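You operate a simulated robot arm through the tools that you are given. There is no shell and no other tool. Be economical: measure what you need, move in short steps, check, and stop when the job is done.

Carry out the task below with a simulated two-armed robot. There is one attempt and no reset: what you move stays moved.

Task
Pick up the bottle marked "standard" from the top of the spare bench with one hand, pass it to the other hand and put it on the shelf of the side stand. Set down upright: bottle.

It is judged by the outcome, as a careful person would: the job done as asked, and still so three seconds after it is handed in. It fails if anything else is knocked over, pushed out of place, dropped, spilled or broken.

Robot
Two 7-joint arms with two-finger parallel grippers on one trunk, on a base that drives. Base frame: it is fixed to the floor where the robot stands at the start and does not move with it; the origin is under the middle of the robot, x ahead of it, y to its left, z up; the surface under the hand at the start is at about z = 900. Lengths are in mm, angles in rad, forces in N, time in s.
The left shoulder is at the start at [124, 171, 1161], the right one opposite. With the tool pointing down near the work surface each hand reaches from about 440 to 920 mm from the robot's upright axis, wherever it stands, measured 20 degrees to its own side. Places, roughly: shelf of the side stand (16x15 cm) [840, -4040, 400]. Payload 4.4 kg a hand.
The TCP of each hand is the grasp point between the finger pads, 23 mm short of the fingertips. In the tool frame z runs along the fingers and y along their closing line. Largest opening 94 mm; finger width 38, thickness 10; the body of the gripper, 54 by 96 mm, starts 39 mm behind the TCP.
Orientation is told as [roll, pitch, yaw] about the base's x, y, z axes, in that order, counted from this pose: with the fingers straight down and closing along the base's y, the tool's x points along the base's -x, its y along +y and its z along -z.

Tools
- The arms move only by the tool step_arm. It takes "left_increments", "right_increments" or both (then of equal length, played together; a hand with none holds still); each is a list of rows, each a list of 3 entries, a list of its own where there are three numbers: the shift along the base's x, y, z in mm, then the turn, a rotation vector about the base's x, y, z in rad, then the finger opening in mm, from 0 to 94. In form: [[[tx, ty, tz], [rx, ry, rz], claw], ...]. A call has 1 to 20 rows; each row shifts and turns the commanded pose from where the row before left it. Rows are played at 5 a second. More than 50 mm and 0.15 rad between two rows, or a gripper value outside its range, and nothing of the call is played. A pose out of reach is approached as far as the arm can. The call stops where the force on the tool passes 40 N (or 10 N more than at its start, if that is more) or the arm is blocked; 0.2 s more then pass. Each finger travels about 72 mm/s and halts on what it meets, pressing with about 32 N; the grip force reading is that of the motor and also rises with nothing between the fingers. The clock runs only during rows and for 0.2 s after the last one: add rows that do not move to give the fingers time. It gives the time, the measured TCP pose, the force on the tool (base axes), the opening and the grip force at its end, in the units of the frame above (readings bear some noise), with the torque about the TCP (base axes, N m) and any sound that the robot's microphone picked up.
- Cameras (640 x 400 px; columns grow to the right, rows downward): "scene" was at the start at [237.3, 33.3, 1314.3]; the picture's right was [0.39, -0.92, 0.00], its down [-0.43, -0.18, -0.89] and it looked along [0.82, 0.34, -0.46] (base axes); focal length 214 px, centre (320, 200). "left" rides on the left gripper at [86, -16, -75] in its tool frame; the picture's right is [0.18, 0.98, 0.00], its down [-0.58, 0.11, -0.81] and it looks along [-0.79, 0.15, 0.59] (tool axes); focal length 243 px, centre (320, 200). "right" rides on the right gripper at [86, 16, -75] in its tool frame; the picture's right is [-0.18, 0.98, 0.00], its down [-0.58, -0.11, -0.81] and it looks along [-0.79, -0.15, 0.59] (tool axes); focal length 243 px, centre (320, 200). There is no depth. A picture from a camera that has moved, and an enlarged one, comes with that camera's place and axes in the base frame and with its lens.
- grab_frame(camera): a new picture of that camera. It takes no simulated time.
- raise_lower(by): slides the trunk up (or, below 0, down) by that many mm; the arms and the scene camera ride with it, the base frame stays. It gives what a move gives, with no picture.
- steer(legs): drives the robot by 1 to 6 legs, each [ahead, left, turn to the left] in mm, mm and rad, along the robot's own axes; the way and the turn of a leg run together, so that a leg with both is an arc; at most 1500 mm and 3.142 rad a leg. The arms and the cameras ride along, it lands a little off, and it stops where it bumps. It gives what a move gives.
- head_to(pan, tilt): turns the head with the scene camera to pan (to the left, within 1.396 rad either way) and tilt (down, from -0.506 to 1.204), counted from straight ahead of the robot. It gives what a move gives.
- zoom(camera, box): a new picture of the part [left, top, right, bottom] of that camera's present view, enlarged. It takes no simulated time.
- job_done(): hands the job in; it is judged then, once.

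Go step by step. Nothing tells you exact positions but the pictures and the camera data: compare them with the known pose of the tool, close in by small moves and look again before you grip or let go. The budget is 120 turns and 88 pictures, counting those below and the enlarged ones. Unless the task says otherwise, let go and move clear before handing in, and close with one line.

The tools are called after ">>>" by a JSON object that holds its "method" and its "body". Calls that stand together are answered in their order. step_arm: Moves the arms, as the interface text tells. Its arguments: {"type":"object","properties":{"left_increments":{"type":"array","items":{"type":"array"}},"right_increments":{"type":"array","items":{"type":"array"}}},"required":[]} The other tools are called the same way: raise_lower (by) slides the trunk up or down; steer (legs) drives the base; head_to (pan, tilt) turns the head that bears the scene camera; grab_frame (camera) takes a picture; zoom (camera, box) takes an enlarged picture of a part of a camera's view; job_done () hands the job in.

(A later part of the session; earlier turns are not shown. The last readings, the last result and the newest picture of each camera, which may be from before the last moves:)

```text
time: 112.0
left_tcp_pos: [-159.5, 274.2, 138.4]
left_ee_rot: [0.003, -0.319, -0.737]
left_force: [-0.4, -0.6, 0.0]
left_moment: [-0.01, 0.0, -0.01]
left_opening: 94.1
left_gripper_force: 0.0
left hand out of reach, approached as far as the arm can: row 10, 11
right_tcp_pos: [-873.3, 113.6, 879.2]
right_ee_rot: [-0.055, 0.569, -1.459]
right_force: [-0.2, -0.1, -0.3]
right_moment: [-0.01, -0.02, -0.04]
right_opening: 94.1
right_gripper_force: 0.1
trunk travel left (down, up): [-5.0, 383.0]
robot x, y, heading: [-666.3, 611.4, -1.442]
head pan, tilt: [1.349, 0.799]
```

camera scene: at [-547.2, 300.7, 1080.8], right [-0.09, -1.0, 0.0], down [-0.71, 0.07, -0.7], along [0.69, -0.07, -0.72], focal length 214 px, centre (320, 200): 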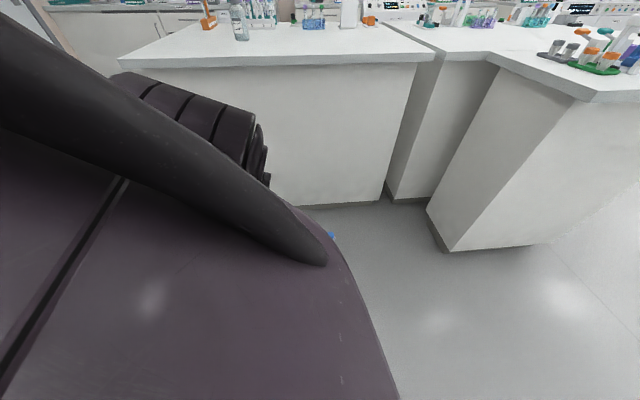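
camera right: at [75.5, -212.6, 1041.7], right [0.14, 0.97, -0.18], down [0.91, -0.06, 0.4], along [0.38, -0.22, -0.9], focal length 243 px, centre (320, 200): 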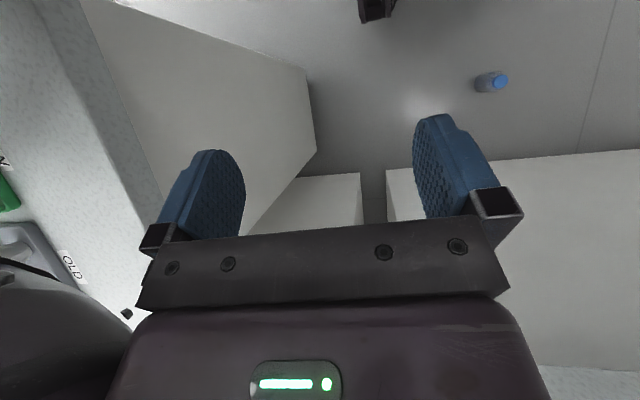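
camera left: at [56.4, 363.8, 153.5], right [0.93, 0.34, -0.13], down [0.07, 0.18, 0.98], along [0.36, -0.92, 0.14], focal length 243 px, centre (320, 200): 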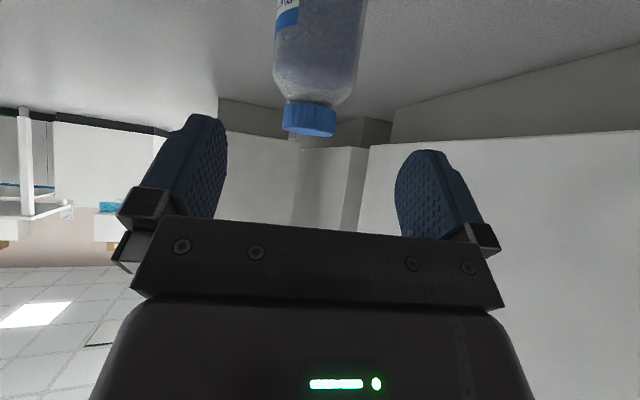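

The hand reaches z = 138 here, which is enough to grip the bottle by its cap (115–131 mm high). I'll steepen the tool slightly, raise to z ≈ 175, turn to heading −0.8 for more bench clearance and drive the hand near the bottle.

>>> {"method": "step_arm", "body": {"left_increments": [[[-12, 18, 20], [0.04, 0.045, 0], 94], [[-12, 18, 17], [0.04, 0.045, 0], 94], [[-12, 18, 0], [0, 0, 0], 94]]}}

>>> {"method": "steer", "body": {"legs": [[0, 0, 0.64], [440, -171, 0]]}}

>>> {"method": "head_to", "body": {"pan": 0.75, "tilt": 0.95}}

>>> {"method": "grab_frame", "body": {"camera": "scene"}}

>>> {"method": "grab_frame", "body": {"camera": "left"}}

```text
time: 112.8
left_tcp_pos: [-196.5, 328.8, 175.0]
left_ee_rot: [-0.003, -0.199, -0.736]
left_force: [-1.0, 0.2, 0.0]
left_moment: [0.02, 0.01, 0.0]
left_opening: 94.2
left_gripper_force: 0.1
right_tcp_pos: [-872.5, 113.9, 878.8]
right_ee_rot: [-0.056, 0.568, -1.46]
right_force: [-0.1, 0.1, -0.6]
right_moment: [0.0, -0.01, -0.01]
right_opening: 94.0
right_gripper_force: 0.0
trunk travel left (down, up): [-5.0, 383.0]
robot x, y, heading: [-670.8, 611.4, -1.441]
head pan, tilt: [1.349, 0.799]
```

```text
time: 117.3
left_tcp_pos: [52.9, 238.8, 176.0]
left_ee_rot: [-0.001, -0.199, -0.099]
left_force: [0.5, 0.6, 0.4]
left_moment: [0.0, -0.01, -0.02]
left_opening: 94.1
left_gripper_force: 0.1
right_tcp_pos: [-364.3, -335.7, 878.2]
right_ee_rot: [-0.056, 0.569, -0.825]
right_force: [-0.7, 0.1, -0.7]
right_moment: [0.01, 0.0, -0.02]
right_opening: 94.0
right_gripper_force: 0.1
trunk travel left (down, up): [-5.0, 383.0]
robot x, y, heading: [-491.6, 184.5, -0.806]
head pan, tilt: [1.349, 0.799]
```

```text
time: 118.3
left_tcp_pos: [53.8, 237.3, 175.0]
left_ee_rot: [0.001, -0.198, -0.101]
left_force: [-0.6, -0.3, -0.2]
left_moment: [0.0, -0.04, 0.0]
left_opening: 93.9
left_gripper_force: 0.1
right_tcp_pos: [-364.2, -335.9, 879.4]
right_ee_rot: [-0.056, 0.569, -0.823]
right_force: [0.1, 0.4, 0.2]
right_moment: [-0.01, 0.0, 0.0]
right_opening: 94.1
right_gripper_force: 0.0
trunk travel left (down, up): [-5.0, 383.0]
robot x, y, heading: [-495.9, 186.1, -0.81]
head pan, tilt: [0.75, 0.949]
```

```text
34 pictures are left
camera scene: at [-211.5, -39.5, 1069.1], right [-0.06, -1.0, 0.0], down [-0.81, 0.04, -0.58], along [0.58, -0.03, -0.81], focal length 214 px, centre (320, 200)
```

scene: 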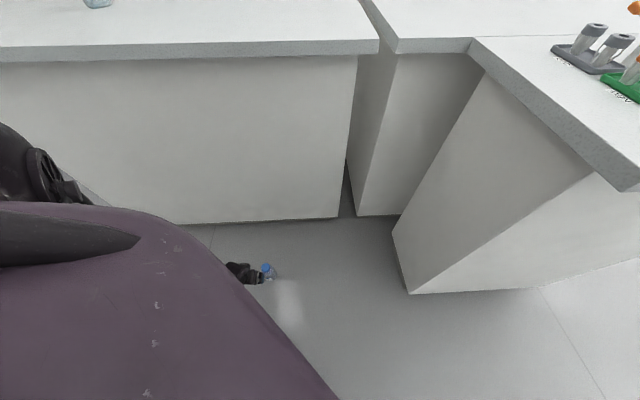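

```text
33 pictures are left
camera left: at [-48.1, 233.1, 231.0], right [-0.08, 1.0, -0.04], down [0.42, 0.07, 0.91], along [0.9, 0.06, -0.42], focal length 243 px, centre (320, 200)
```

left: 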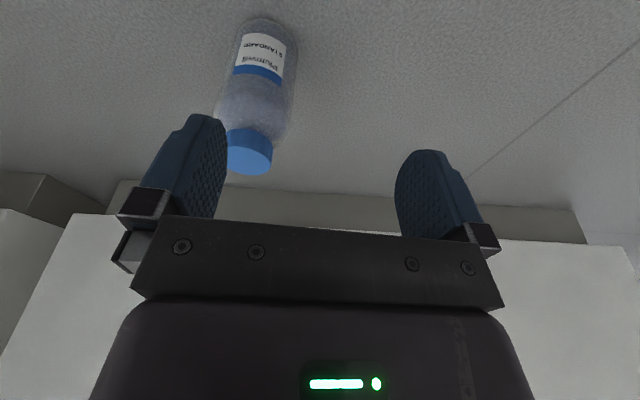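

The cap centre triangulates to [105, 189, 131], agreeing with earlier. I'll drive 69 mm ahead to bring the open fingers over it, then check.

>>> {"method": "steer", "body": {"legs": [[69, 2, 0]]}}

>>> {"method": "grab_frame", "body": {"camera": "left"}}

```text
time: 119.3
left_tcp_pos: [103.1, 189.1, 175.3]
left_ee_rot: [0.001, -0.199, -0.103]
left_force: [0.3, 0.7, -0.3]
left_moment: [0.03, -0.01, 0.0]
left_opening: 94.1
left_gripper_force: 0.1
right_tcp_pos: [-315.7, -385.5, 878.5]
right_ee_rot: [-0.057, 0.571, -0.825]
right_force: [0.6, -0.7, -0.3]
right_moment: [-0.01, -0.02, 0.0]
right_opening: 94.1
right_gripper_force: 0.0
trunk travel left (down, up): [-5.0, 383.0]
robot x, y, heading: [-446.6, 138.5, -0.811]
head pan, tilt: [0.75, 0.949]
```

```text
32 pictures are left
camera left: at [0.7, 184.6, 230.9], right [-0.08, 1.0, -0.04], down [0.42, 0.07, 0.91], along [0.9, 0.06, -0.42], focal length 243 px, centre (320, 200)
```

left: 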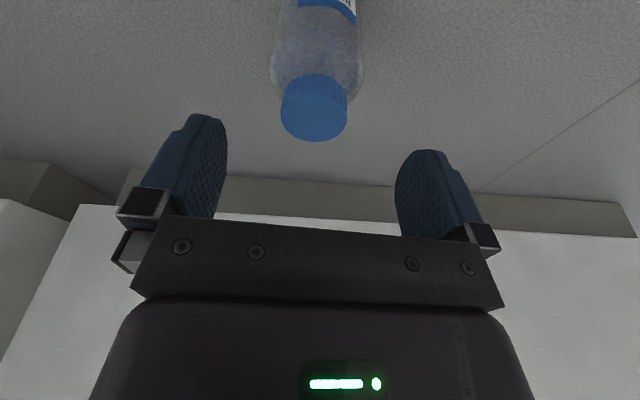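

The cap lies right under the tool. I'll lower 40 mm and check the height I get.

>>> {"method": "step_arm", "body": {"left_increments": [[[0, -1, -12], [0, 0, 0], 94], [[0, -1, -12], [0, 0, 0], 94], [[0, 0, -12], [0, 0, 0], 94], [[0, 0, -5], [0, 0, 0], 94]]}}

>>> {"method": "grab_frame", "body": {"camera": "left"}}

```text
time: 120.3
left_tcp_pos: [102.3, 186.7, 134.5]
left_ee_rot: [-0.002, -0.198, -0.101]
left_force: [0.0, -0.9, 1.0]
left_moment: [0.01, -0.01, 0.0]
left_opening: 94.2
left_gripper_force: 0.0
right_tcp_pos: [-314.2, -383.0, 879.3]
right_ee_rot: [-0.055, 0.568, -0.824]
right_force: [-0.3, -0.6, 0.3]
right_moment: [0.0, 0.0, 0.0]
right_opening: 94.3
right_gripper_force: 0.1
trunk travel left (down, up): [-5.0, 383.0]
robot x, y, heading: [-444.6, 140.4, -0.808]
head pan, tilt: [0.75, 0.949]
```

```text
31 pictures are left
camera left: at [0.6, 181.8, 189.9], right [-0.08, 1.0, -0.04], down [0.42, 0.07, 0.91], along [0.9, 0.06, -0.42], focal length 243 px, centre (320, 200)
```

left: 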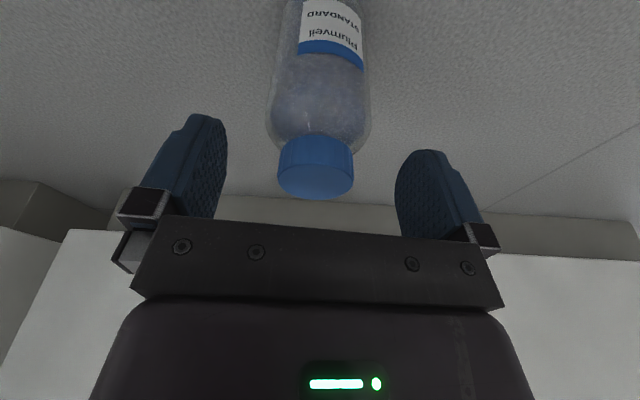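

The fingers straddle the cap. I'll raise 3 mm so the tips stay on the cap, then close and lift gently.

>>> {"method": "step_arm", "body": {"left_increments": [[[0, 0, 3], [0, 0, 0], 60], [[0, 0, 0], [0, 0, 0], 30], [[0, 0, 0], [0, 0, 0], 20], [[0, 0, 0], [0, 0, 0], 20], [[0, 0, 0], [0, 0, 0], 20]]}}

>>> {"method": "grab_frame", "body": {"camera": "left"}}

```text
time: 121.5
left_tcp_pos: [102.1, 186.5, 137.4]
left_ee_rot: [0.0, -0.199, -0.103]
left_force: [0.3, -0.6, 0.2]
left_moment: [-0.04, -0.04, -0.03]
left_opening: 36.3
left_gripper_force: 31.9
right_tcp_pos: [-315.4, -384.9, 878.9]
right_ee_rot: [-0.055, 0.569, -0.826]
right_force: [0.5, -0.7, 1.0]
right_moment: [0.01, -0.03, -0.01]
right_opening: 93.9
right_gripper_force: 0.0
trunk travel left (down, up): [-5.0, 383.0]
robot x, y, heading: [-443.4, 138.4, -0.812]
head pan, tilt: [0.75, 0.949]
```

```text
30 pictures are left
camera left: at [0.6, 181.7, 192.8], right [-0.08, 1.0, -0.04], down [0.42, 0.07, 0.91], along [0.9, 0.06, -0.42], focal length 243 px, centre (320, 200)
```

left: 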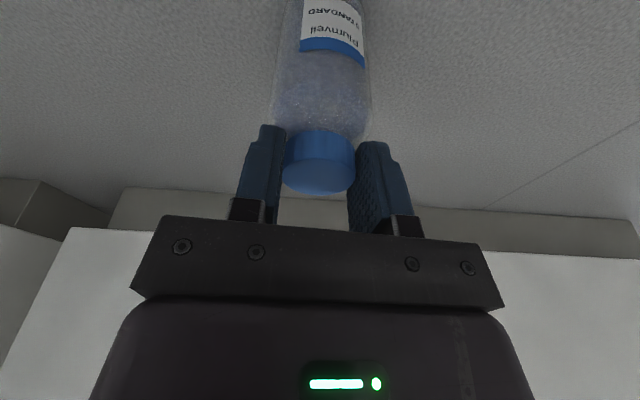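

The cap is gripped. I'll lift 20 mm and hold to test the grip.

>>> {"method": "step_arm", "body": {"left_increments": [[[0, 0, 5], [0, 0, 0], 20], [[0, 0, 7], [0, 0, 0], 20], [[0, 0, 8], [0, 0, 0], 20], [[0, 0, 0], [0, 0, 0], 20], [[0, 0, 0], [0, 0, 0], 20], [[0, 0, 0], [0, 0, 0], 20], [[0, 0, 0], [0, 0, 0], 20], [[0, 0, 0], [0, 0, 0], 20], [[0, 0, 0], [0, 0, 0], 20], [[0, 0, 0], [0, 0, 0], 20]]}}

>>> {"method": "grab_frame", "body": {"camera": "left"}}

```text
time: 123.7
left_tcp_pos: [102.9, 187.6, 157.2]
left_ee_rot: [0.001, -0.199, -0.103]
left_force: [-0.1, 0.9, -3.0]
left_moment: [-0.02, 0.03, 0.03]
left_opening: 35.7
left_gripper_force: 32.0
right_tcp_pos: [-315.8, -384.3, 879.2]
right_ee_rot: [-0.057, 0.57, -0.824]
right_force: [-0.8, 0.2, 0.1]
right_moment: [-0.04, 0.01, 0.0]
right_opening: 93.9
right_gripper_force: 0.0
trunk travel left (down, up): [-5.0, 383.0]
robot x, y, heading: [-445.2, 139.0, -0.806]
head pan, tilt: [0.75, 0.949]
```

```text
29 pictures are left
camera left: at [0.9, 182.1, 213.1], right [-0.08, 1.0, -0.04], down [0.42, 0.07, 0.91], along [0.9, 0.06, -0.42], focal length 243 px, centre (320, 200)
```

left: 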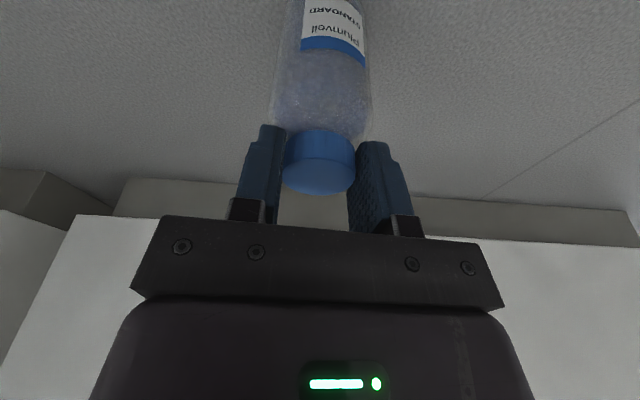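

The grip holds with no slip. The bottle is only 20 mm up, so this is a safe moment to back away from the benches and see whether the grip survives driving.

>>> {"method": "steer", "body": {"legs": [[-150, 0, 0], [-150, 0, 0]]}}

>>> {"method": "grab_frame", "body": {"camera": "left"}}

```text
time: 126.0
left_tcp_pos: [-103.7, 403.3, 158.2]
left_ee_rot: [-0.001, -0.199, -0.101]
left_force: [0.1, -0.7, -3.0]
left_moment: [0.03, 0.02, 0.0]
left_opening: 36.0
left_gripper_force: 32.3
right_tcp_pos: [-521.7, -168.4, 879.3]
right_ee_rot: [-0.056, 0.568, -0.824]
right_force: [-0.4, -0.8, 0.2]
right_moment: [0.01, 0.0, 0.04]
right_opening: 93.9
right_gripper_force: 0.0
trunk travel left (down, up): [-5.0, 383.0]
robot x, y, heading: [-652.8, 351.9, -0.8]
head pan, tilt: [0.75, 0.949]
```

```text
28 pictures are left
camera left: at [-205.3, 397.9, 213.1], right [-0.08, 1.0, -0.04], down [0.42, 0.07, 0.91], along [0.9, 0.06, -0.42], focal length 243 px, centre (320, 200)
```

left: 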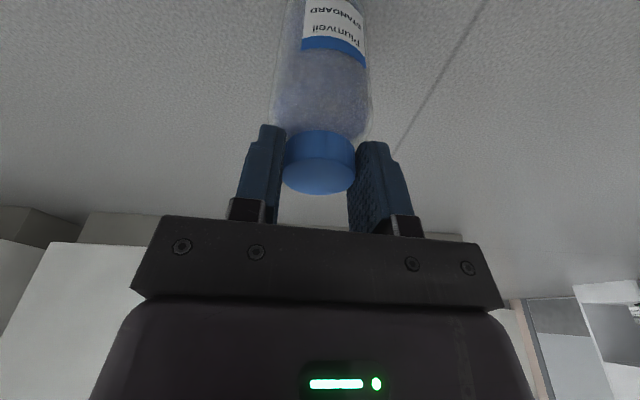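

The grip is solid, so driving with the cap grip works. I'll raise the trunk and then bring the left hand up and toward the front for the handover.

>>> {"method": "raise_lower", "body": {"by": 170}}

>>> {"method": "step_arm", "body": {"left_increments": [[[10, -10, 35], [0, 0, 0], 20], [[10, -10, 35], [0, 0, 0], 20], [[10, -10, 35], [0, 0, 0], 20], [[10, -10, 35], [0, 0, 0], 20], [[10, -10, 35], [0, 0, 0], 20], [[10, -10, 35], [0, 0, 0], 20], [[10, -10, 35], [0, 0, 0], 20], [[10, -10, 35], [0, 0, 0], 20], [[10, -10, 35], [0, 0, 0], 20], [[10, -10, 35], [0, 0, 0], 20]]}}

```text
time: 128.0
left_tcp_pos: [-104.0, 404.1, 326.5]
left_ee_rot: [-0.001, -0.198, -0.101]
left_force: [-0.4, -0.8, -2.6]
left_moment: [0.02, 0.02, 0.0]
left_opening: 35.9
left_gripper_force: 32.0
right_tcp_pos: [-519.7, -169.4, 1047.1]
right_ee_rot: [-0.056, 0.572, -0.823]
right_force: [-0.3, 0.8, -1.3]
right_moment: [0.02, 0.02, 0.02]
right_opening: 94.2
right_gripper_force: 0.0
trunk travel left (down, up): [-175.0, 213.0]
robot x, y, heading: [-650.6, 354.4, -0.803]
head pan, tilt: [0.75, 0.949]
```

```text
time: 130.2
left_tcp_pos: [-2.1, 302.6, 676.6]
left_ee_rot: [0.001, -0.2, -0.1]
left_force: [0.5, 0.4, -3.3]
left_moment: [-0.02, 0.01, -0.01]
left_opening: 36.0
left_gripper_force: 32.4
right_tcp_pos: [-521.0, -169.4, 1049.0]
right_ee_rot: [-0.056, 0.568, -0.825]
right_force: [0.5, 0.4, -0.3]
right_moment: [-0.02, -0.04, 0.0]
right_opening: 94.2
right_gripper_force: 0.0
trunk travel left (down, up): [-175.0, 213.0]
robot x, y, heading: [-652.8, 351.6, -0.809]
head pan, tilt: [0.75, 0.949]
```

All steady. I'll continue up to z ≈ 1000 and inward, turning the left wrist about the vertical so its camera faces away from the right hand.

>>> {"method": "step_arm", "body": {"left_increments": [[[-17, -20, 36], [0, 0, -0.14], 20], [[-17, -20, 36], [0, 0, -0.14], 20], [[-17, -20, 36], [0, 0, -0.14], 20], [[-17, -20, 36], [0, 0, -0.14], 20], [[-17, -20, 36], [0, 0, -0.14], 20], [[-17, -20, 36], [0, 0, -0.14], 20], [[-17, -20, 36], [0, 0, -0.14], 20], [[-17, -20, 36], [0, 0, -0.14], 20], [[-17, -20, 36], [0, 0, -0.14], 20]]}}

>>> {"method": "head_to", "body": {"pan": 0.1, "tilt": 0.5}}

>>> {"method": "grab_frame", "body": {"camera": "scene"}}

```text
time: 132.2
left_tcp_pos: [-157.0, 122.5, 1000.2]
left_ee_rot: [-0.001, -0.197, -1.363]
left_force: [-0.3, -0.6, -3.0]
left_moment: [-0.01, 0.04, -0.02]
left_opening: 36.2
left_gripper_force: 31.7
right_tcp_pos: [-521.9, -168.7, 1049.2]
right_ee_rot: [-0.056, 0.568, -0.824]
right_force: [1.2, -1.3, 0.0]
right_moment: [0.01, 0.0, 0.01]
right_opening: 93.7
right_gripper_force: 0.0
trunk travel left (down, up): [-175.0, 213.0]
robot x, y, heading: [-648.6, 354.2, -0.806]
head pan, tilt: [0.75, 0.949]
```

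```text
time: 133.2
left_tcp_pos: [-156.0, 121.3, 999.2]
left_ee_rot: [0.0, -0.199, -1.361]
left_force: [0.4, -0.7, -2.3]
left_moment: [0.02, 0.03, -0.03]
left_opening: 36.4
left_gripper_force: 31.5
right_tcp_pos: [-520.9, -169.1, 1049.4]
right_ee_rot: [-0.055, 0.571, -0.824]
right_force: [-0.6, 0.4, -0.3]
right_moment: [0.01, 0.0, 0.03]
right_opening: 94.1
right_gripper_force: 0.1
trunk travel left (down, up): [-175.0, 213.0]
robot x, y, heading: [-656.5, 356.2, -0.811]
head pan, tilt: [0.099, 0.499]
```

```text
27 pictures are left
camera scene: at [-476.9, 181.9, 1312.8], right [-0.65, -0.76, 0.0], down [-0.36, 0.31, -0.88], along [0.67, -0.57, -0.48], focal length 214 px, centre (320, 200)
```

scene: 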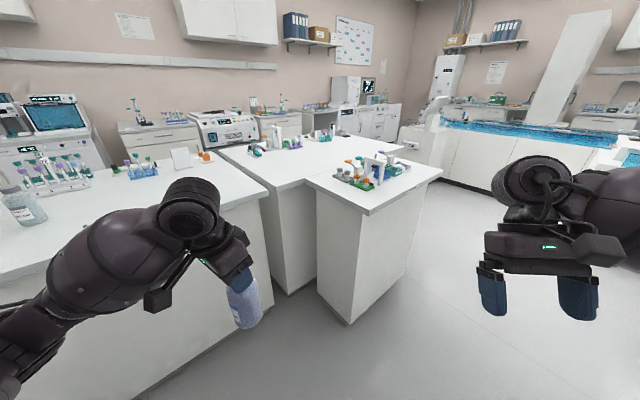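

The bottle is held upright in the left hand. I'll move it toward the middle and bring the right hand behind it, tilted 45° forward-down, stopping about 138 mm short of the bottle's axis.

>>> {"method": "step_arm", "body": {"left_increments": [[[-5.6, -11.1, 0], [0, 0, 0], 20], [[-5.6, -11.1, 0], [0, 0, 0], 20], [[-5.6, -11.1, 0], [0, 0, 0], 20], [[-5.6, -11.1, 0], [0, 0, 0], 20], [[-5.6, -11.1, 0], [0, 0, 0], 20], [[-5.6, -11.1, 0], [0, 0, 0], 20], [[-5.6, -11.1, 0], [0, 0, 0], 20], [[-5.6, -11.1, 0], [0, 0, 0], 20], [[-5.6, -11.1, 0], [0, 0, 0], 20], [[-5.6, -11.1, 0], [0, 0, 0], 20], [[-5.6, -11.1, 0], [0, 0, 0], 20], [[-5.6, -11.1, 0], [0, 0, 0], 20]], "right_increments": [[[13.5, 10.8, -10.8], [-0.032, -0.1143, 0.071], 94], [[13.5, 10.8, -10.8], [-0.032, -0.1143, 0.071], 94], [[13.5, 10.8, -10.8], [-0.032, -0.1143, 0.071], 94], [[13.5, 10.8, -10.8], [-0.032, -0.1143, 0.071], 94], [[13.5, 10.8, -10.8], [-0.032, -0.1143, 0.071], 94], [[13.5, 10.8, -10.8], [-0.032, -0.1143, 0.071], 94], [[13.5, 10.8, -10.8], [-0.032, -0.1143, 0.071], 94], [[13.5, 10.8, -10.8], [-0.032, -0.1143, 0.071], 94], [[13.5, 10.8, -10.8], [-0.032, -0.1143, 0.071], 94], [[13.5, 10.8, -10.8], [-0.032, -0.1143, 0.071], 94], [[13.5, 10.8, -10.8], [-0.032, -0.1143, 0.071], 94], [[13.5, 10.8, -10.8], [-0.032, -0.1143, 0.071], 94]]}}

>>> {"method": "grab_frame", "body": {"camera": "scene"}}

>>> {"method": "grab_frame", "body": {"camera": "right"}}

```text
time: 135.8
left_tcp_pos: [-223.3, -10.8, 1000.1]
left_ee_rot: [-0.001, -0.198, -1.36]
left_force: [-0.6, -0.6, -2.1]
left_moment: [0.01, -0.01, 0.0]
left_opening: 36.0
left_gripper_force: 32.3
right_tcp_pos: [-358.9, -38.8, 919.7]
right_ee_rot: [-0.001, -0.803, 0.194]
right_force: [-0.5, 0.4, 0.0]
right_moment: [-0.02, -0.01, -0.03]
right_opening: 94.0
right_gripper_force: 0.0
trunk travel left (down, up): [-175.0, 213.0]
robot x, y, heading: [-650.0, 349.6, -0.809]
head pan, tilt: [0.099, 0.499]
```

```text
26 pictures are left
camera scene: at [-476.9, 181.5, 1312.7], right [-0.65, -0.76, 0.0], down [-0.36, 0.31, -0.88], along [0.67, -0.57, -0.48], focal length 214 px, centre (320, 200)
```

scene: 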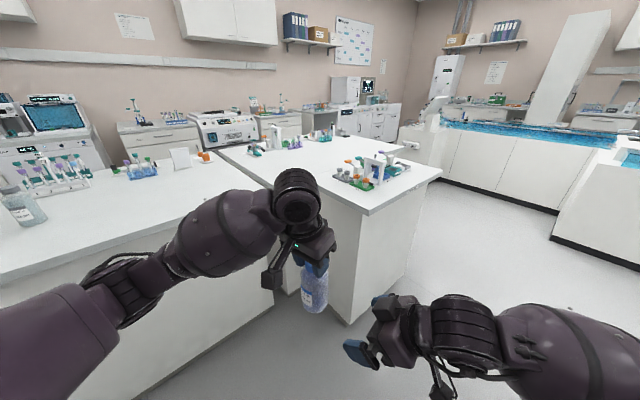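

```text
25 pictures are left
camera right: at [-474.2, -46.2, 910.1], right [-0.06, 0.99, 0.13], down [-0.15, -0.14, 0.98], along [0.99, 0.04, 0.16], focal length 243 px, centre (320, 200)
```

right: 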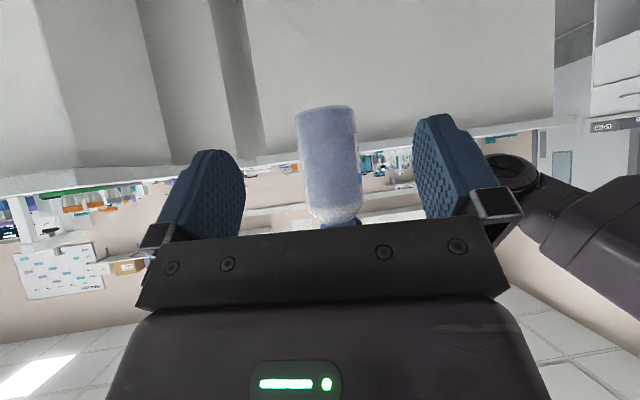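

The bottle is centred between the right fingers. I'll advance 120 mm along the approach and check.

>>> {"method": "step_arm", "body": {"right_increments": [[[23.5, 4.3, 0], [0, 0, 0], 94], [[23.5, 4.3, 0], [0, 0, 0], 94], [[23.5, 4.3, 0], [0, 0, 0], 94], [[23.5, 4.3, 0], [0, 0, 0], 94], [[23.5, 4.3, 0], [0, 0, 0], 94]]}}

>>> {"method": "zoom", "body": {"camera": "scene", "box": [220, 180, 412, 320]}}

>>> {"method": "grab_frame", "body": {"camera": "right"}}

```text
time: 137.1
left_tcp_pos: [-216.7, -10.0, 999.9]
left_ee_rot: [0.013, -0.193, -1.347]
left_force: [4.9, 2.5, -2.8]
left_moment: [0.05, -0.09, -0.05]
left_opening: 35.9
left_gripper_force: 32.0
right_tcp_pos: [-243.8, -21.1, 918.0]
right_ee_rot: [-0.001, -0.796, 0.193]
right_force: [-5.0, -1.4, -0.4]
right_moment: [0.06, -0.41, 0.12]
right_opening: 94.0
right_gripper_force: 0.2
trunk travel left (down, up): [-175.0, 213.0]
robot x, y, heading: [-654.1, 354.6, -0.803]
head pan, tilt: [0.099, 0.499]
stopped in row 5 (left hand): the force on the tool passed its limit at 47 N (the readings are from after the stop); the commanded pose is now the measured one
```

```text
2.86 times, centred on (316, 250) of scene
camera zoom: at [-477.1, 181.8, 1312.8], right [-0.65, -0.76, 0.0], down [-0.36, 0.31, -0.88], along [0.67, -0.57, -0.48], focal length 613 px, centre (331, 57)
```

zoom: 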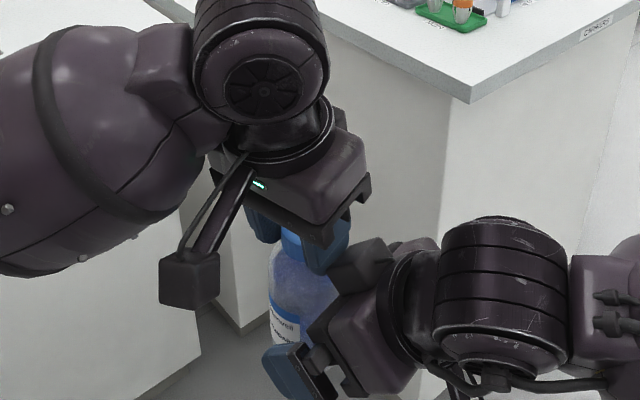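

```text
23 pictures are left
camera right: at [-359.5, -27.7, 908.4], right [-0.06, 0.99, 0.13], down [-0.15, -0.14, 0.98], along [0.99, 0.04, 0.15], focal length 243 px, centre (320, 200)
```

right: 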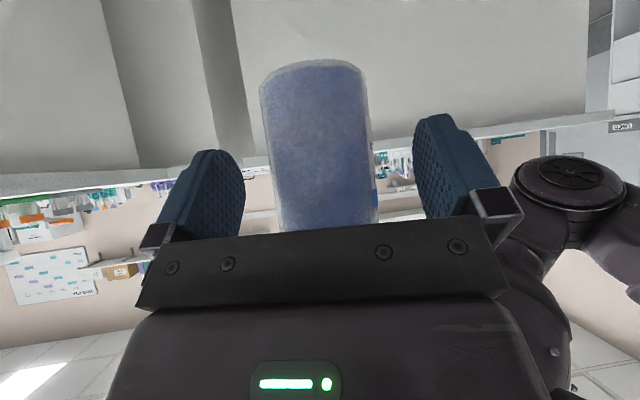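

The right gripper's top edge touched the left finger lightly (5 N). I'll back off, go 15 mm lower and come forward again.

>>> {"method": "step_arm", "body": {"right_increments": [[[-12, -3, 0], [0, 0, 0], 94], [[0, -1, -15], [0, 0, 0], 94], [[8, 1, 0], [0, 0, 0], 94], [[7, 1, 0], [0, 0, 0], 94]]}}

>>> {"method": "zoom", "body": {"camera": "scene", "box": [220, 180, 412, 320]}}

```text
time: 138.1
left_tcp_pos: [-218.9, -9.1, 999.0]
left_ee_rot: [0.012, -0.196, -1.35]
left_force: [0.9, 0.9, -2.3]
left_moment: [0.01, -0.01, 0.0]
left_opening: 36.0
left_gripper_force: 31.5
right_tcp_pos: [-240.5, -21.2, 901.3]
right_ee_rot: [-0.001, -0.798, 0.192]
right_force: [-0.1, 0.1, -0.2]
right_moment: [0.03, 0.03, 0.0]
right_opening: 94.0
right_gripper_force: 0.1
trunk travel left (down, up): [-175.0, 213.0]
robot x, y, heading: [-649.6, 354.6, -0.802]
head pan, tilt: [0.099, 0.499]
```

```text
2.86 times, centred on (316, 250) of scene
camera zoom: at [-476.8, 181.8, 1312.8], right [-0.65, -0.76, 0.0], down [-0.36, 0.31, -0.88], along [0.67, -0.57, -0.48], focal length 613 px, centre (331, 57)
```

zoom: 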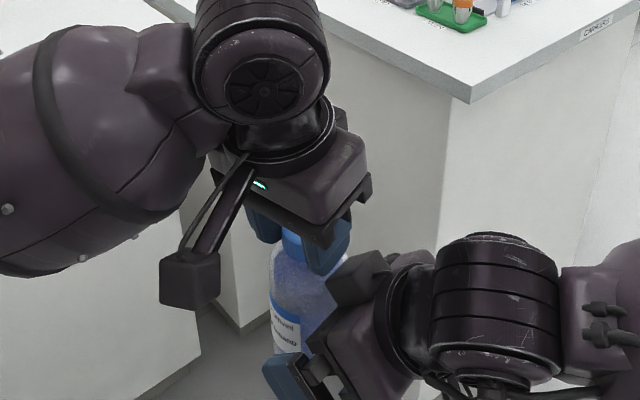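

No contact force now. A slightly flatter tool will let the pads cover more of the body, so I'll back off, tilt 0.2 rad flatter and close in again.

>>> {"method": "step_arm", "body": {"right_increments": [[[-12, -2, 0], [0, 0, 0], 94], [[0, 0, 4], [0.019, -0.098, 0], 94], [[0, 0, 4], [0.019, -0.098, 0], 94], [[8, 2, 0], [0, 0, 0], 94], [[8, 2, 0], [0, 0, 0], 94], [[5, 1, 0], [0, 0, 0], 94]]}}

>>> {"method": "grab_frame", "body": {"camera": "right"}}

```text
time: 139.4
left_tcp_pos: [-217.3, -9.0, 999.9]
left_ee_rot: [0.013, -0.195, -1.349]
left_force: [1.6, -0.1, -3.5]
left_moment: [0.03, -0.03, -0.02]
left_opening: 35.9
left_gripper_force: 31.7
right_tcp_pos: [-231.0, -19.2, 910.6]
right_ee_rot: [-0.004, -0.997, 0.192]
right_force: [-0.8, 0.0, 1.3]
right_moment: [0.0, -0.08, -0.01]
right_opening: 93.9
right_gripper_force: 0.0
trunk travel left (down, up): [-175.0, 213.0]
robot x, y, heading: [-652.6, 356.6, -0.808]
head pan, tilt: [0.099, 0.499]
```

```text
21 pictures are left
camera right: at [-342.7, -25.4, 879.5], right [-0.09, 0.98, 0.15], down [-0.34, -0.18, 0.93], along [0.94, 0.03, 0.35], focal length 243 px, centre (320, 200)
```

right: 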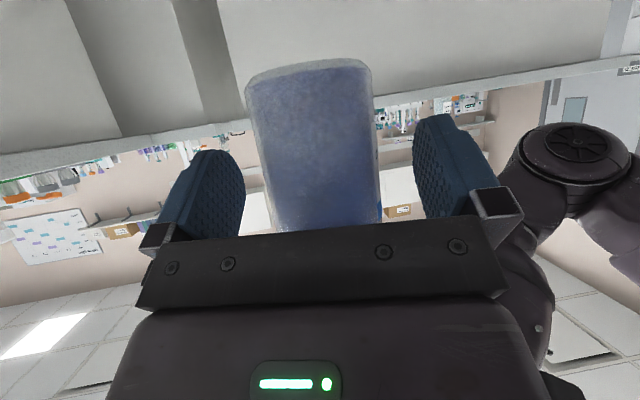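

The bottle is between the pads, about 4 mm off centre. I'll correct that and close the right hand.

>>> {"method": "step_arm", "body": {"right_increments": [[[0, -4, 0], [0, 0, 0], 80], [[0, 0, 0], [0, 0, 0], 66], [[0, 0, 0], [0, 0, 0], 56], [[0, 0, 0], [0, 0, 0], 40], [[0, 0, 0], [0, 0, 0], 40], [[0, 0, 0], [0, 0, 0], 40]]}}

>>> {"method": "grab_frame", "body": {"camera": "right"}}

```text
time: 140.8
left_tcp_pos: [-217.6, -9.5, 1000.5]
left_ee_rot: [0.012, -0.196, -1.348]
left_force: [2.0, -19.5, -1.9]
left_moment: [-0.5, -0.1, 0.0]
left_opening: 35.9
left_gripper_force: 31.9
right_tcp_pos: [-230.2, -22.5, 911.3]
right_ee_rot: [-0.002, -0.998, 0.195]
right_force: [-2.3, 19.5, 0.5]
right_moment: [-1.24, -0.07, 0.36]
right_opening: 58.6
right_gripper_force: 31.8
trunk travel left (down, up): [-175.0, 213.0]
robot x, y, heading: [-653.9, 354.8, -0.807]
head pan, tilt: [0.099, 0.499]
```

```text
20 pictures are left
camera right: at [-343.3, -28.4, 879.8], right [-0.09, 0.98, 0.15], down [-0.34, -0.18, 0.93], along [0.94, 0.03, 0.35], focal length 243 px, centre (320, 200)
```

right: 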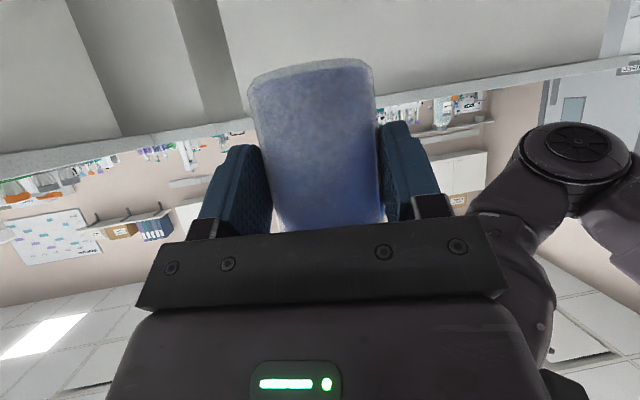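

Both hands hold it, but there's a 20 N side load, meaning a few mm of misalignment. I'll ease the right hand toward +y.

>>> {"method": "step_arm", "body": {"right_increments": [[[0, 2, 0], [0, 0, 0], 40], [[0, 0, 0], [0, 0, 0], 40]]}}

```text
time: 141.4
left_tcp_pos: [-217.3, -9.2, 999.5]
left_ee_rot: [0.011, -0.195, -1.35]
left_force: [5.5, -13.8, -1.9]
left_moment: [-0.42, -0.17, 0.02]
left_opening: 35.9
left_gripper_force: 31.8
right_tcp_pos: [-231.8, -20.9, 910.8]
right_ee_rot: [-0.003, -0.998, 0.193]
right_force: [-5.5, 13.3, 0.0]
right_moment: [-0.81, -0.31, 0.25]
right_opening: 58.9
right_gripper_force: 32.4
trunk travel left (down, up): [-175.0, 213.0]
robot x, y, heading: [-657.6, 354.5, -0.805]
head pan, tilt: [0.099, 0.499]
```

That's reducing it. A bit more.

>>> {"method": "step_arm", "body": {"right_increments": [[[-1, 2, 0], [0, 0, 0], 40], [[-0.5, 2, 0], [0, 0, 0], 40], [[0, 0, 0], [0, 0, 0], 40]]}}

```text
time: 142.2
left_tcp_pos: [-217.4, -8.1, 999.9]
left_ee_rot: [0.012, -0.191, -1.351]
left_force: [-4.1, 18.4, 0.7]
left_moment: [0.42, 0.17, 0.02]
left_opening: 36.1
left_gripper_force: 32.0
right_tcp_pos: [-232.5, -20.3, 910.9]
right_ee_rot: [-0.005, -0.996, 0.189]
right_force: [3.9, -18.0, 0.2]
right_moment: [1.18, 0.22, -0.35]
right_opening: 58.9
right_gripper_force: 32.7
trunk travel left (down, up): [-175.0, 213.0]
robot x, y, heading: [-652.5, 351.0, -0.807]
head pan, tilt: [0.099, 0.499]
```

Overshot slightly; back about 2 mm.

>>> {"method": "step_arm", "body": {"right_increments": [[[0.5, -2.2, 0], [0, 0, 0], 40], [[0, 0, 0], [0, 0, 0], 40]]}}

```text
time: 142.8
left_tcp_pos: [-218.7, -9.7, 1000.2]
left_ee_rot: [0.01, -0.195, -1.349]
left_force: [-5.9, 20.7, 1.1]
left_moment: [0.66, 0.24, -0.02]
left_opening: 36.0
left_gripper_force: 31.9
right_tcp_pos: [-232.9, -21.2, 911.2]
right_ee_rot: [-0.002, -0.998, 0.193]
right_force: [5.6, -21.3, 0.3]
right_moment: [1.15, 0.36, -0.35]
right_opening: 58.8
right_gripper_force: 32.1
trunk travel left (down, up): [-175.0, 213.0]
robot x, y, heading: [-649.5, 355.1, -0.805]
head pan, tilt: [0.099, 0.499]
```

The remaining load just fluctuates, and the right hand has a full body grip. I'll open the left hand and lift it straight up off the cap.

>>> {"method": "step_arm", "body": {"left_increments": [[[0, 0, 0], [0, 0, 0], 50], [[0, 0, 0], [0, 0, 0], 70], [[0, 0, 0], [0, 0, 0], 80], [[0, 0, 0], [0, 0, 0], 80], [[0, 0, 20], [0, 0, 0], 80], [[0, 0, 30], [0, 0, 0], 80], [[0, 0, 40], [0, 0, 0], 80], [[0, 0, 40], [0, 0, 0], 80]]}}

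>>> {"method": "grab_frame", "body": {"camera": "scene"}}

```text
time: 143.4
left_tcp_pos: [-209.0, -9.2, 1000.4]
left_ee_rot: [0.024, -0.197, -1.333]
left_force: [23.9, 6.1, -3.2]
left_moment: [0.15, -0.74, -0.36]
left_opening: 59.3
left_gripper_force: 0.1
right_tcp_pos: [-235.0, -16.1, 910.3]
right_ee_rot: [0.0, -0.996, 0.197]
right_force: [-24.7, -7.2, 0.1]
right_moment: [0.45, -1.51, 0.41]
right_opening: 58.8
right_gripper_force: 31.4
trunk travel left (down, up): [-175.0, 213.0]
robot x, y, heading: [-651.5, 350.6, -0.807]
head pan, tilt: [0.099, 0.499]
stopped in row 2 (left hand): the force on the tool passed its limit at 42 N (the readings are from after the stop); the commanded pose is now the measured one
```

```text
19 pictures are left
camera scene: at [-476.8, 181.9, 1312.8], right [-0.65, -0.76, 0.0], down [-0.36, 0.31, -0.88], along [0.67, -0.57, -0.48], focal length 214 px, centre (320, 200)
```

scene: 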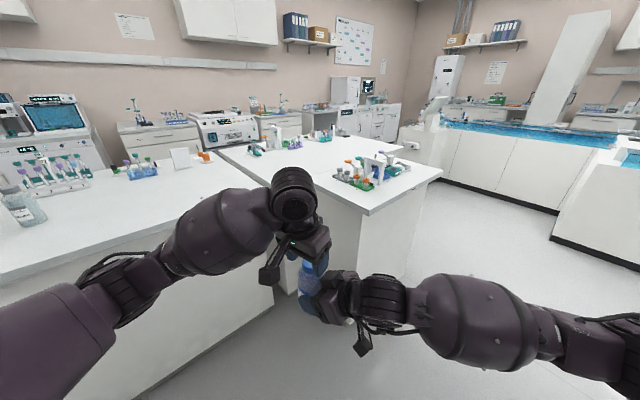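

The left fingers are open enough (59 mm) to clear the cap; opening further pushes on the right gripper. I'll keep this opening and lift straight up.

>>> {"method": "step_arm", "body": {"left_increments": [[[0, 0, 5], [0, 0, 0], 56], [[0, 0, 10], [0, 0, 0], 56], [[0, 0, 20], [0, 0, 0], 56], [[0, 0, 30], [0, 0, 0], 56], [[0, 0, 40], [0, 0, 0], 56], [[0, 0, 40], [0, 0, 0], 56]]}}

>>> {"method": "grab_frame", "body": {"camera": "right"}}

```text
time: 144.8
left_tcp_pos: [-213.0, -9.0, 1144.9]
left_ee_rot: [0.021, -0.198, -1.338]
left_force: [0.5, 0.2, -0.6]
left_moment: [-0.01, -0.02, 0.02]
left_opening: 55.8
left_gripper_force: 0.2
right_tcp_pos: [-235.5, -17.2, 912.2]
right_ee_rot: [0.0, -0.998, 0.2]
right_force: [-0.1, 0.7, 0.5]
right_moment: [-0.02, 0.04, 0.02]
right_opening: 58.4
right_gripper_force: 31.8
trunk travel left (down, up): [-175.0, 213.0]
robot x, y, heading: [-652.9, 356.3, -0.803]
head pan, tilt: [0.099, 0.499]
```

```text
18 pictures are left
camera right: at [-346.3, -23.4, 880.4], right [-0.1, 0.98, 0.15], down [-0.33, -0.18, 0.93], along [0.94, 0.04, 0.35], focal length 243 px, centre (320, 200)
```

right: 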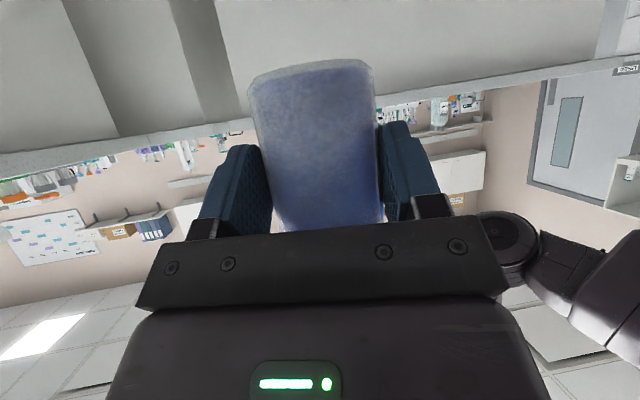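

The handover is done: the right hand alone holds the bottle by the body. I'll swing the left hand clear and enlarge the region where the stand should be.

>>> {"method": "step_arm", "body": {"left_increments": [[[32, 31, 0], [0, 0, 0], 56], [[32, 31, 0], [0, 0, 0], 56], [[32, 31, 0], [0, 0, 0], 56], [[32, 31, 0], [0, 0, 0], 56], [[32, 31, 0], [0, 0, 0], 56], [[32, 31, 0], [0, 0, 0], 56]]}}

>>> {"method": "zoom", "body": {"camera": "scene", "box": [375, 80, 535, 180]}}

```text
time: 146.2
left_tcp_pos: [-20.2, 175.6, 1145.0]
left_ee_rot: [0.021, -0.197, -1.34]
left_force: [-1.3, -0.2, -0.8]
left_moment: [0.0, 0.0, 0.02]
left_opening: 55.9
left_gripper_force: 0.1
right_tcp_pos: [-235.2, -15.6, 912.9]
right_ee_rot: [0.001, -0.999, 0.199]
right_force: [-0.2, 0.1, -0.2]
right_moment: [-0.05, 0.05, -0.01]
right_opening: 58.6
right_gripper_force: 32.1
trunk travel left (down, up): [-175.0, 213.0]
robot x, y, heading: [-653.8, 349.2, -0.805]
head pan, tilt: [0.099, 0.499]
```

```text
4.00 times, centred on (455, 130) of scene
camera zoom: at [-477.0, 182.7, 1313.1], right [-0.65, -0.76, 0.0], down [-0.36, 0.31, -0.88], along [0.67, -0.57, -0.48], focal length 858 px, centre (-220, 480)
```

zoom: 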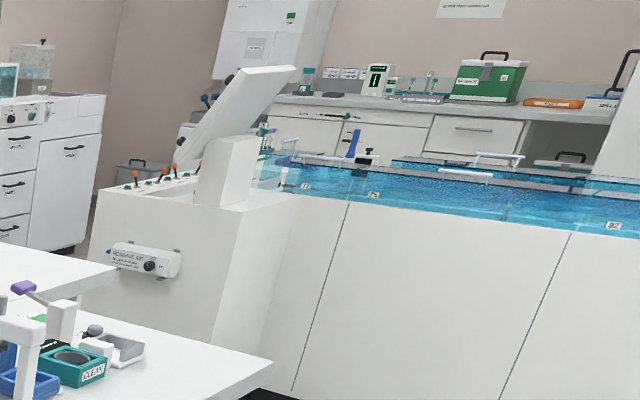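

The stand must lie behind the "AIR" cabinet at the end of the pool (x ≈ 650–1300, front at y ≈ −2735), reached by the aisle between the bench ends (y ≈ −1316) and that cabinet. I'll drive down the open aisle in stages, watching the grip reading.

>>> {"method": "steer", "body": {"legs": [[0, 0, -0.765], [300, 0, 0]]}}

>>> {"method": "steer", "body": {"legs": [[900, 0, 0], [900, 0, 0], [0, 0, 1.2]]}}

>>> {"method": "head_to", "body": {"pan": -0.5, "tilt": 0.3}}

>>> {"method": "grab_frame", "body": {"camera": "scene"}}

```text
time: 150.4
left_tcp_pos: [-328.4, -520.1, 1142.3]
left_ee_rot: [0.019, -0.196, -2.112]
left_force: [0.2, -0.7, -0.8]
left_moment: [0.0, 0.01, 0.0]
left_opening: 55.9
left_gripper_force: 0.1
right_tcp_pos: [-615.7, -507.7, 911.3]
right_ee_rot: [0.001, -0.997, -0.578]
right_force: [-0.2, 0.8, -3.3]
right_moment: [0.01, 0.02, 0.0]
right_opening: 58.6
right_gripper_force: 32.0
trunk travel left (down, up): [-175.0, 213.0]
robot x, y, heading: [-656.3, 50.2, -1.577]
head pan, tilt: [0.099, 0.499]
```

```text
time: 162.5
left_tcp_pos: [-38.0, -1685.0, 1143.7]
left_ee_rot: [0.019, -0.198, -0.934]
left_force: [-0.8, 0.0, 0.6]
left_moment: [-0.04, 0.01, 0.01]
left_opening: 56.0
left_gripper_force: 0.0
right_tcp_pos: [-161.2, -1944.7, 909.7]
right_ee_rot: [0.002, -0.996, 0.601]
right_force: [-0.2, -0.7, -1.9]
right_moment: [-0.04, 0.03, -0.02]
right_opening: 58.4
right_gripper_force: 31.5
trunk travel left (down, up): [-175.0, 213.0]
robot x, y, heading: [-694.1, -1764.2, -0.407]
head pan, tilt: [0.099, 0.499]
```

```text
time: 163.5
left_tcp_pos: [-38.7, -1685.3, 1143.0]
left_ee_rot: [0.02, -0.195, -0.934]
left_force: [-0.5, -0.7, 0.1]
left_moment: [0.0, 0.0, 0.03]
left_opening: 56.0
left_gripper_force: 0.1
right_tcp_pos: [-160.8, -1945.3, 911.5]
right_ee_rot: [0.001, -0.996, 0.6]
right_force: [-0.3, -0.8, -3.0]
right_moment: [-0.04, 0.04, 0.0]
right_opening: 58.2
right_gripper_force: 31.8
trunk travel left (down, up): [-175.0, 213.0]
robot x, y, heading: [-689.4, -1770.4, -0.402]
head pan, tilt: [-0.499, 0.3]
```

```text
16 pictures are left
camera scene: at [-491.5, -1903.8, 1331.2], right [-0.78, -0.62, 0.0], down [-0.18, 0.23, -0.96], along [0.59, -0.75, -0.3], focal length 214 px, centre (320, 200)
```

scene: 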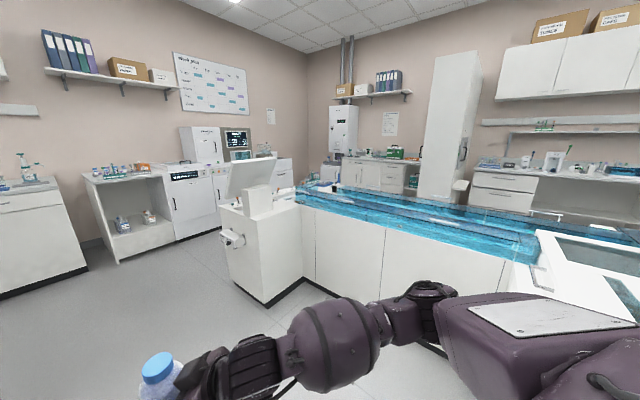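

The bottle is riding well. The lane beyond the AIR cabinet (x ≈ 1280–2440) is open. I'll drive to about [1650, −1970] and turn to look down it.

>>> {"method": "steer", "body": {"legs": [[0, 0, 0.4], [1200, -150, 0], [1150, -50, 0], [0, 0, -1.6]]}}

>>> {"method": "head_to", "body": {"pan": -0.2, "tilt": 0.4}}

>>> {"method": "grab_frame", "body": {"camera": "scene"}}

```text
time: 180.0
left_tcp_pos: [1922.7, -2584.1, 1144.4]
left_ee_rot: [0.021, -0.198, -2.156]
left_force: [-0.2, -0.6, 0.1]
left_moment: [-0.01, -0.02, 0.0]
left_opening: 56.0
left_gripper_force: 0.0
right_tcp_pos: [1636.4, -2558.2, 911.5]
right_ee_rot: [0.002, -0.999, -0.621]
right_force: [0.0, -0.9, -3.3]
right_moment: [0.02, 0.03, 0.04]
right_opening: 57.8
right_gripper_force: 31.5
trunk travel left (down, up): [-175.0, 213.0]
robot x, y, heading: [1621.1, -2004.3, -1.626]
head pan, tilt: [-0.499, 0.3]
```

```text
time: 180.8
left_tcp_pos: [1923.5, -2583.6, 1144.0]
left_ee_rot: [0.02, -0.196, -2.154]
left_force: [0.4, 0.1, -0.5]
left_moment: [-0.01, 0.01, 0.0]
left_opening: 55.9
left_gripper_force: 0.1
right_tcp_pos: [1637.1, -2559.2, 910.6]
right_ee_rot: [0.001, -0.996, -0.621]
right_force: [-0.7, -0.5, -2.8]
right_moment: [0.03, 0.04, 0.0]
right_opening: 58.2
right_gripper_force: 32.0
trunk travel left (down, up): [-175.0, 213.0]
robot x, y, heading: [1623.4, -2002.9, -1.626]
head pan, tilt: [-0.201, 0.4]
```

```text
15 pictures are left
camera scene: at [1590.2, -2245.1, 1322.0], right [-0.97, 0.25, 0.0], down [0.1, 0.38, -0.92], along [-0.23, -0.89, -0.39], focal length 214 px, centre (320, 200)
```

scene: 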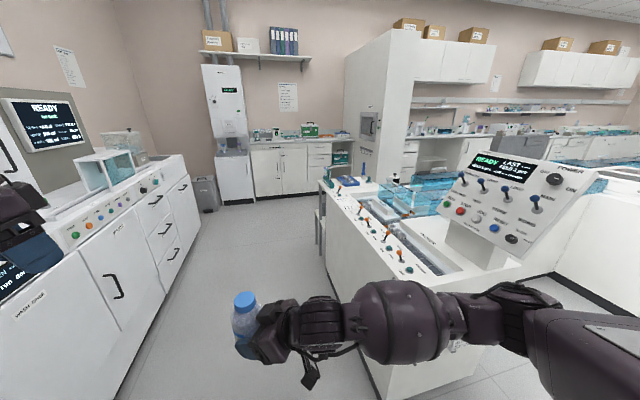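

I can see the console's lane side, and something like a small frame near pixel (318, 220), close to where the stand should be. Enlarging.

>>> {"method": "zoom", "body": {"camera": "scene", "box": [280, 150, 408, 280]}}

```text
3.08 times, centred on (344, 215) of scene
camera zoom: at [1590.2, -2245.1, 1322.0], right [-0.97, 0.25, 0.0], down [0.1, 0.38, -0.92], along [-0.23, -0.89, -0.39], focal length 660 px, centre (246, 154)
```

zoom: 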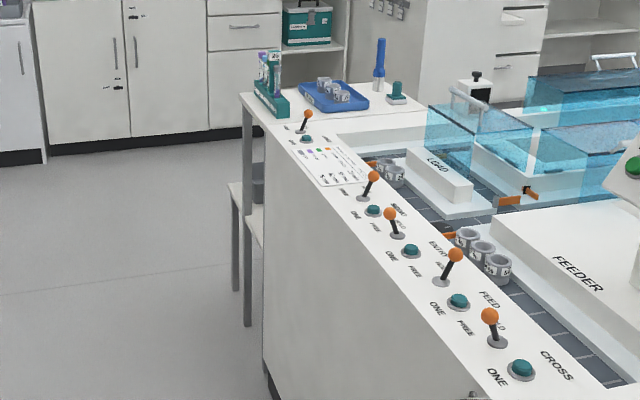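

The side stand is at the far end of the console: its shelf edge faces the lane at x ≈ 1160, with its far side at y ≈ −4115. The shelf spot [840, −4040] is best reached from the far side. Before driving down the lane I'll check how far the left elbow sticks out.

>>> {"method": "head_to", "body": {"pan": 0.9, "tilt": 0.5}}

>>> {"method": "grab_frame", "body": {"camera": "scene"}}

```text
time: 182.2
left_tcp_pos: [1922.8, -2584.9, 1142.0]
left_ee_rot: [0.02, -0.198, -2.154]
left_force: [-0.1, 0.8, 0.0]
left_moment: [0.0, -0.02, 0.0]
left_opening: 56.1
left_gripper_force: 0.0
right_tcp_pos: [1636.3, -2559.1, 911.6]
right_ee_rot: [0.001, -0.997, -0.62]
right_force: [0.4, 0.0, -3.2]
right_moment: [0.03, 0.06, 0.03]
right_opening: 57.7
right_gripper_force: 31.8
trunk travel left (down, up): [-175.0, 213.0]
robot x, y, heading: [1619.7, -2003.2, -1.628]
head pan, tilt: [0.901, 0.499]
```

```text
13 pictures are left
camera scene: at [1681.7, -2215.8, 1312.9], right [-0.66, -0.75, 0.0], down [-0.36, 0.32, -0.88], along [0.66, -0.58, -0.48], focal length 214 px, centre (320, 200)
```

scene: 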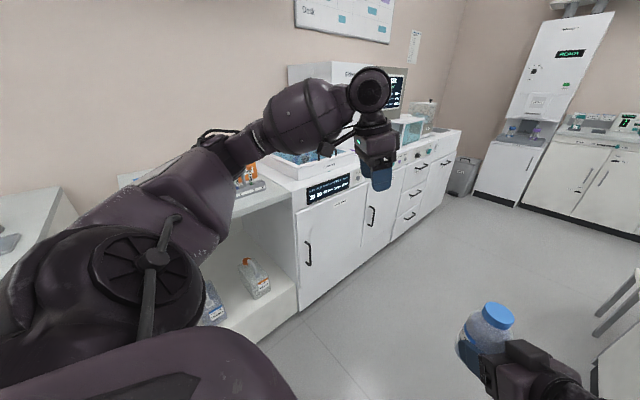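

The left arm stays within the lane. I'll drive down the lane centre and turn right to face the stand.

>>> {"method": "steer", "body": {"legs": [[1250, 160, 0], [1240, 140, 0], [0, 0, -1.5]]}}

>>> {"method": "head_to", "body": {"pan": -0.5, "tilt": 0.6}}

>>> {"method": "grab_frame", "body": {"camera": "scene"}}

```text
time: 198.1
left_tcp_pos: [1205.1, -4780.8, 1143.1]
left_ee_rot: [0.019, -0.198, 2.553]
left_force: [-0.2, 0.2, 0.0]
left_moment: [-0.01, 0.0, -0.01]
left_opening: 56.0
left_gripper_force: 0.1
right_tcp_pos: [1230.7, -4494.2, 911.1]
right_ee_rot: [0.004, -0.999, -2.196]
right_force: [0.1, 0.0, -2.4]
right_moment: [0.05, -0.04, -0.02]
right_opening: 57.9
right_gripper_force: 31.8
trunk travel left (down, up): [-175.0, 213.0]
robot x, y, heading: [1786.7, -4484.0, 3.087]
head pan, tilt: [0.901, 0.499]
```

```text
time: 199.6
left_tcp_pos: [1204.5, -4780.2, 1143.3]
left_ee_rot: [0.022, -0.197, 2.555]
left_force: [-0.5, -0.4, 0.3]
left_moment: [-0.03, -0.01, -0.02]
left_opening: 56.0
left_gripper_force: 0.0
right_tcp_pos: [1231.9, -4493.3, 911.3]
right_ee_rot: [0.003, -0.995, -2.195]
right_force: [0.3, 0.6, -2.8]
right_moment: [0.07, -0.06, -0.02]
right_opening: 57.8
right_gripper_force: 32.5
trunk travel left (down, up): [-175.0, 213.0]
robot x, y, heading: [1789.8, -4482.1, 3.087]
head pan, tilt: [-0.499, 0.6]
```

```text
12 pictures are left
camera scene: at [1561.5, -4427.8, 1303.8], right [0.53, 0.85, 0.0], down [0.48, -0.3, -0.83], along [-0.7, 0.43, -0.56], focal length 214 px, centre (320, 200)
```

scene: 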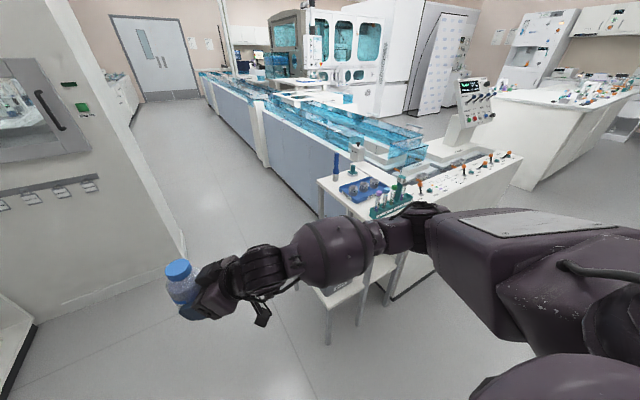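

The small stand is visible with its top tray and the lower shelf jutting out, partly behind my right arm. I'll enlarge it.

>>> {"method": "zoom", "body": {"camera": "scene", "box": [290, 150, 430, 350]}}

```text
2.00 times, centred on (360, 250) of scene
camera zoom: at [1561.5, -4427.8, 1303.8], right [0.53, 0.85, 0.0], down [0.48, -0.3, -0.83], along [-0.7, 0.43, -0.56], focal length 429 px, centre (240, 100)
```

zoom: 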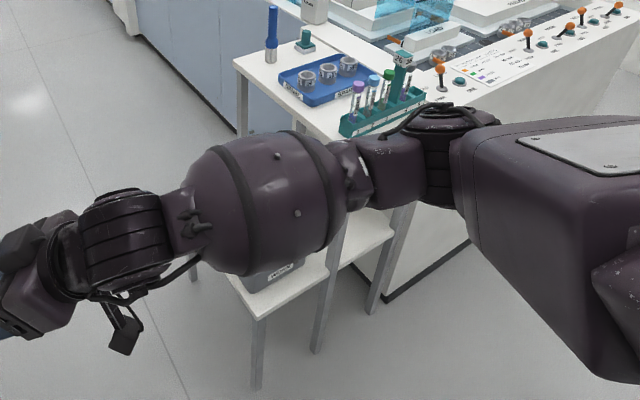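

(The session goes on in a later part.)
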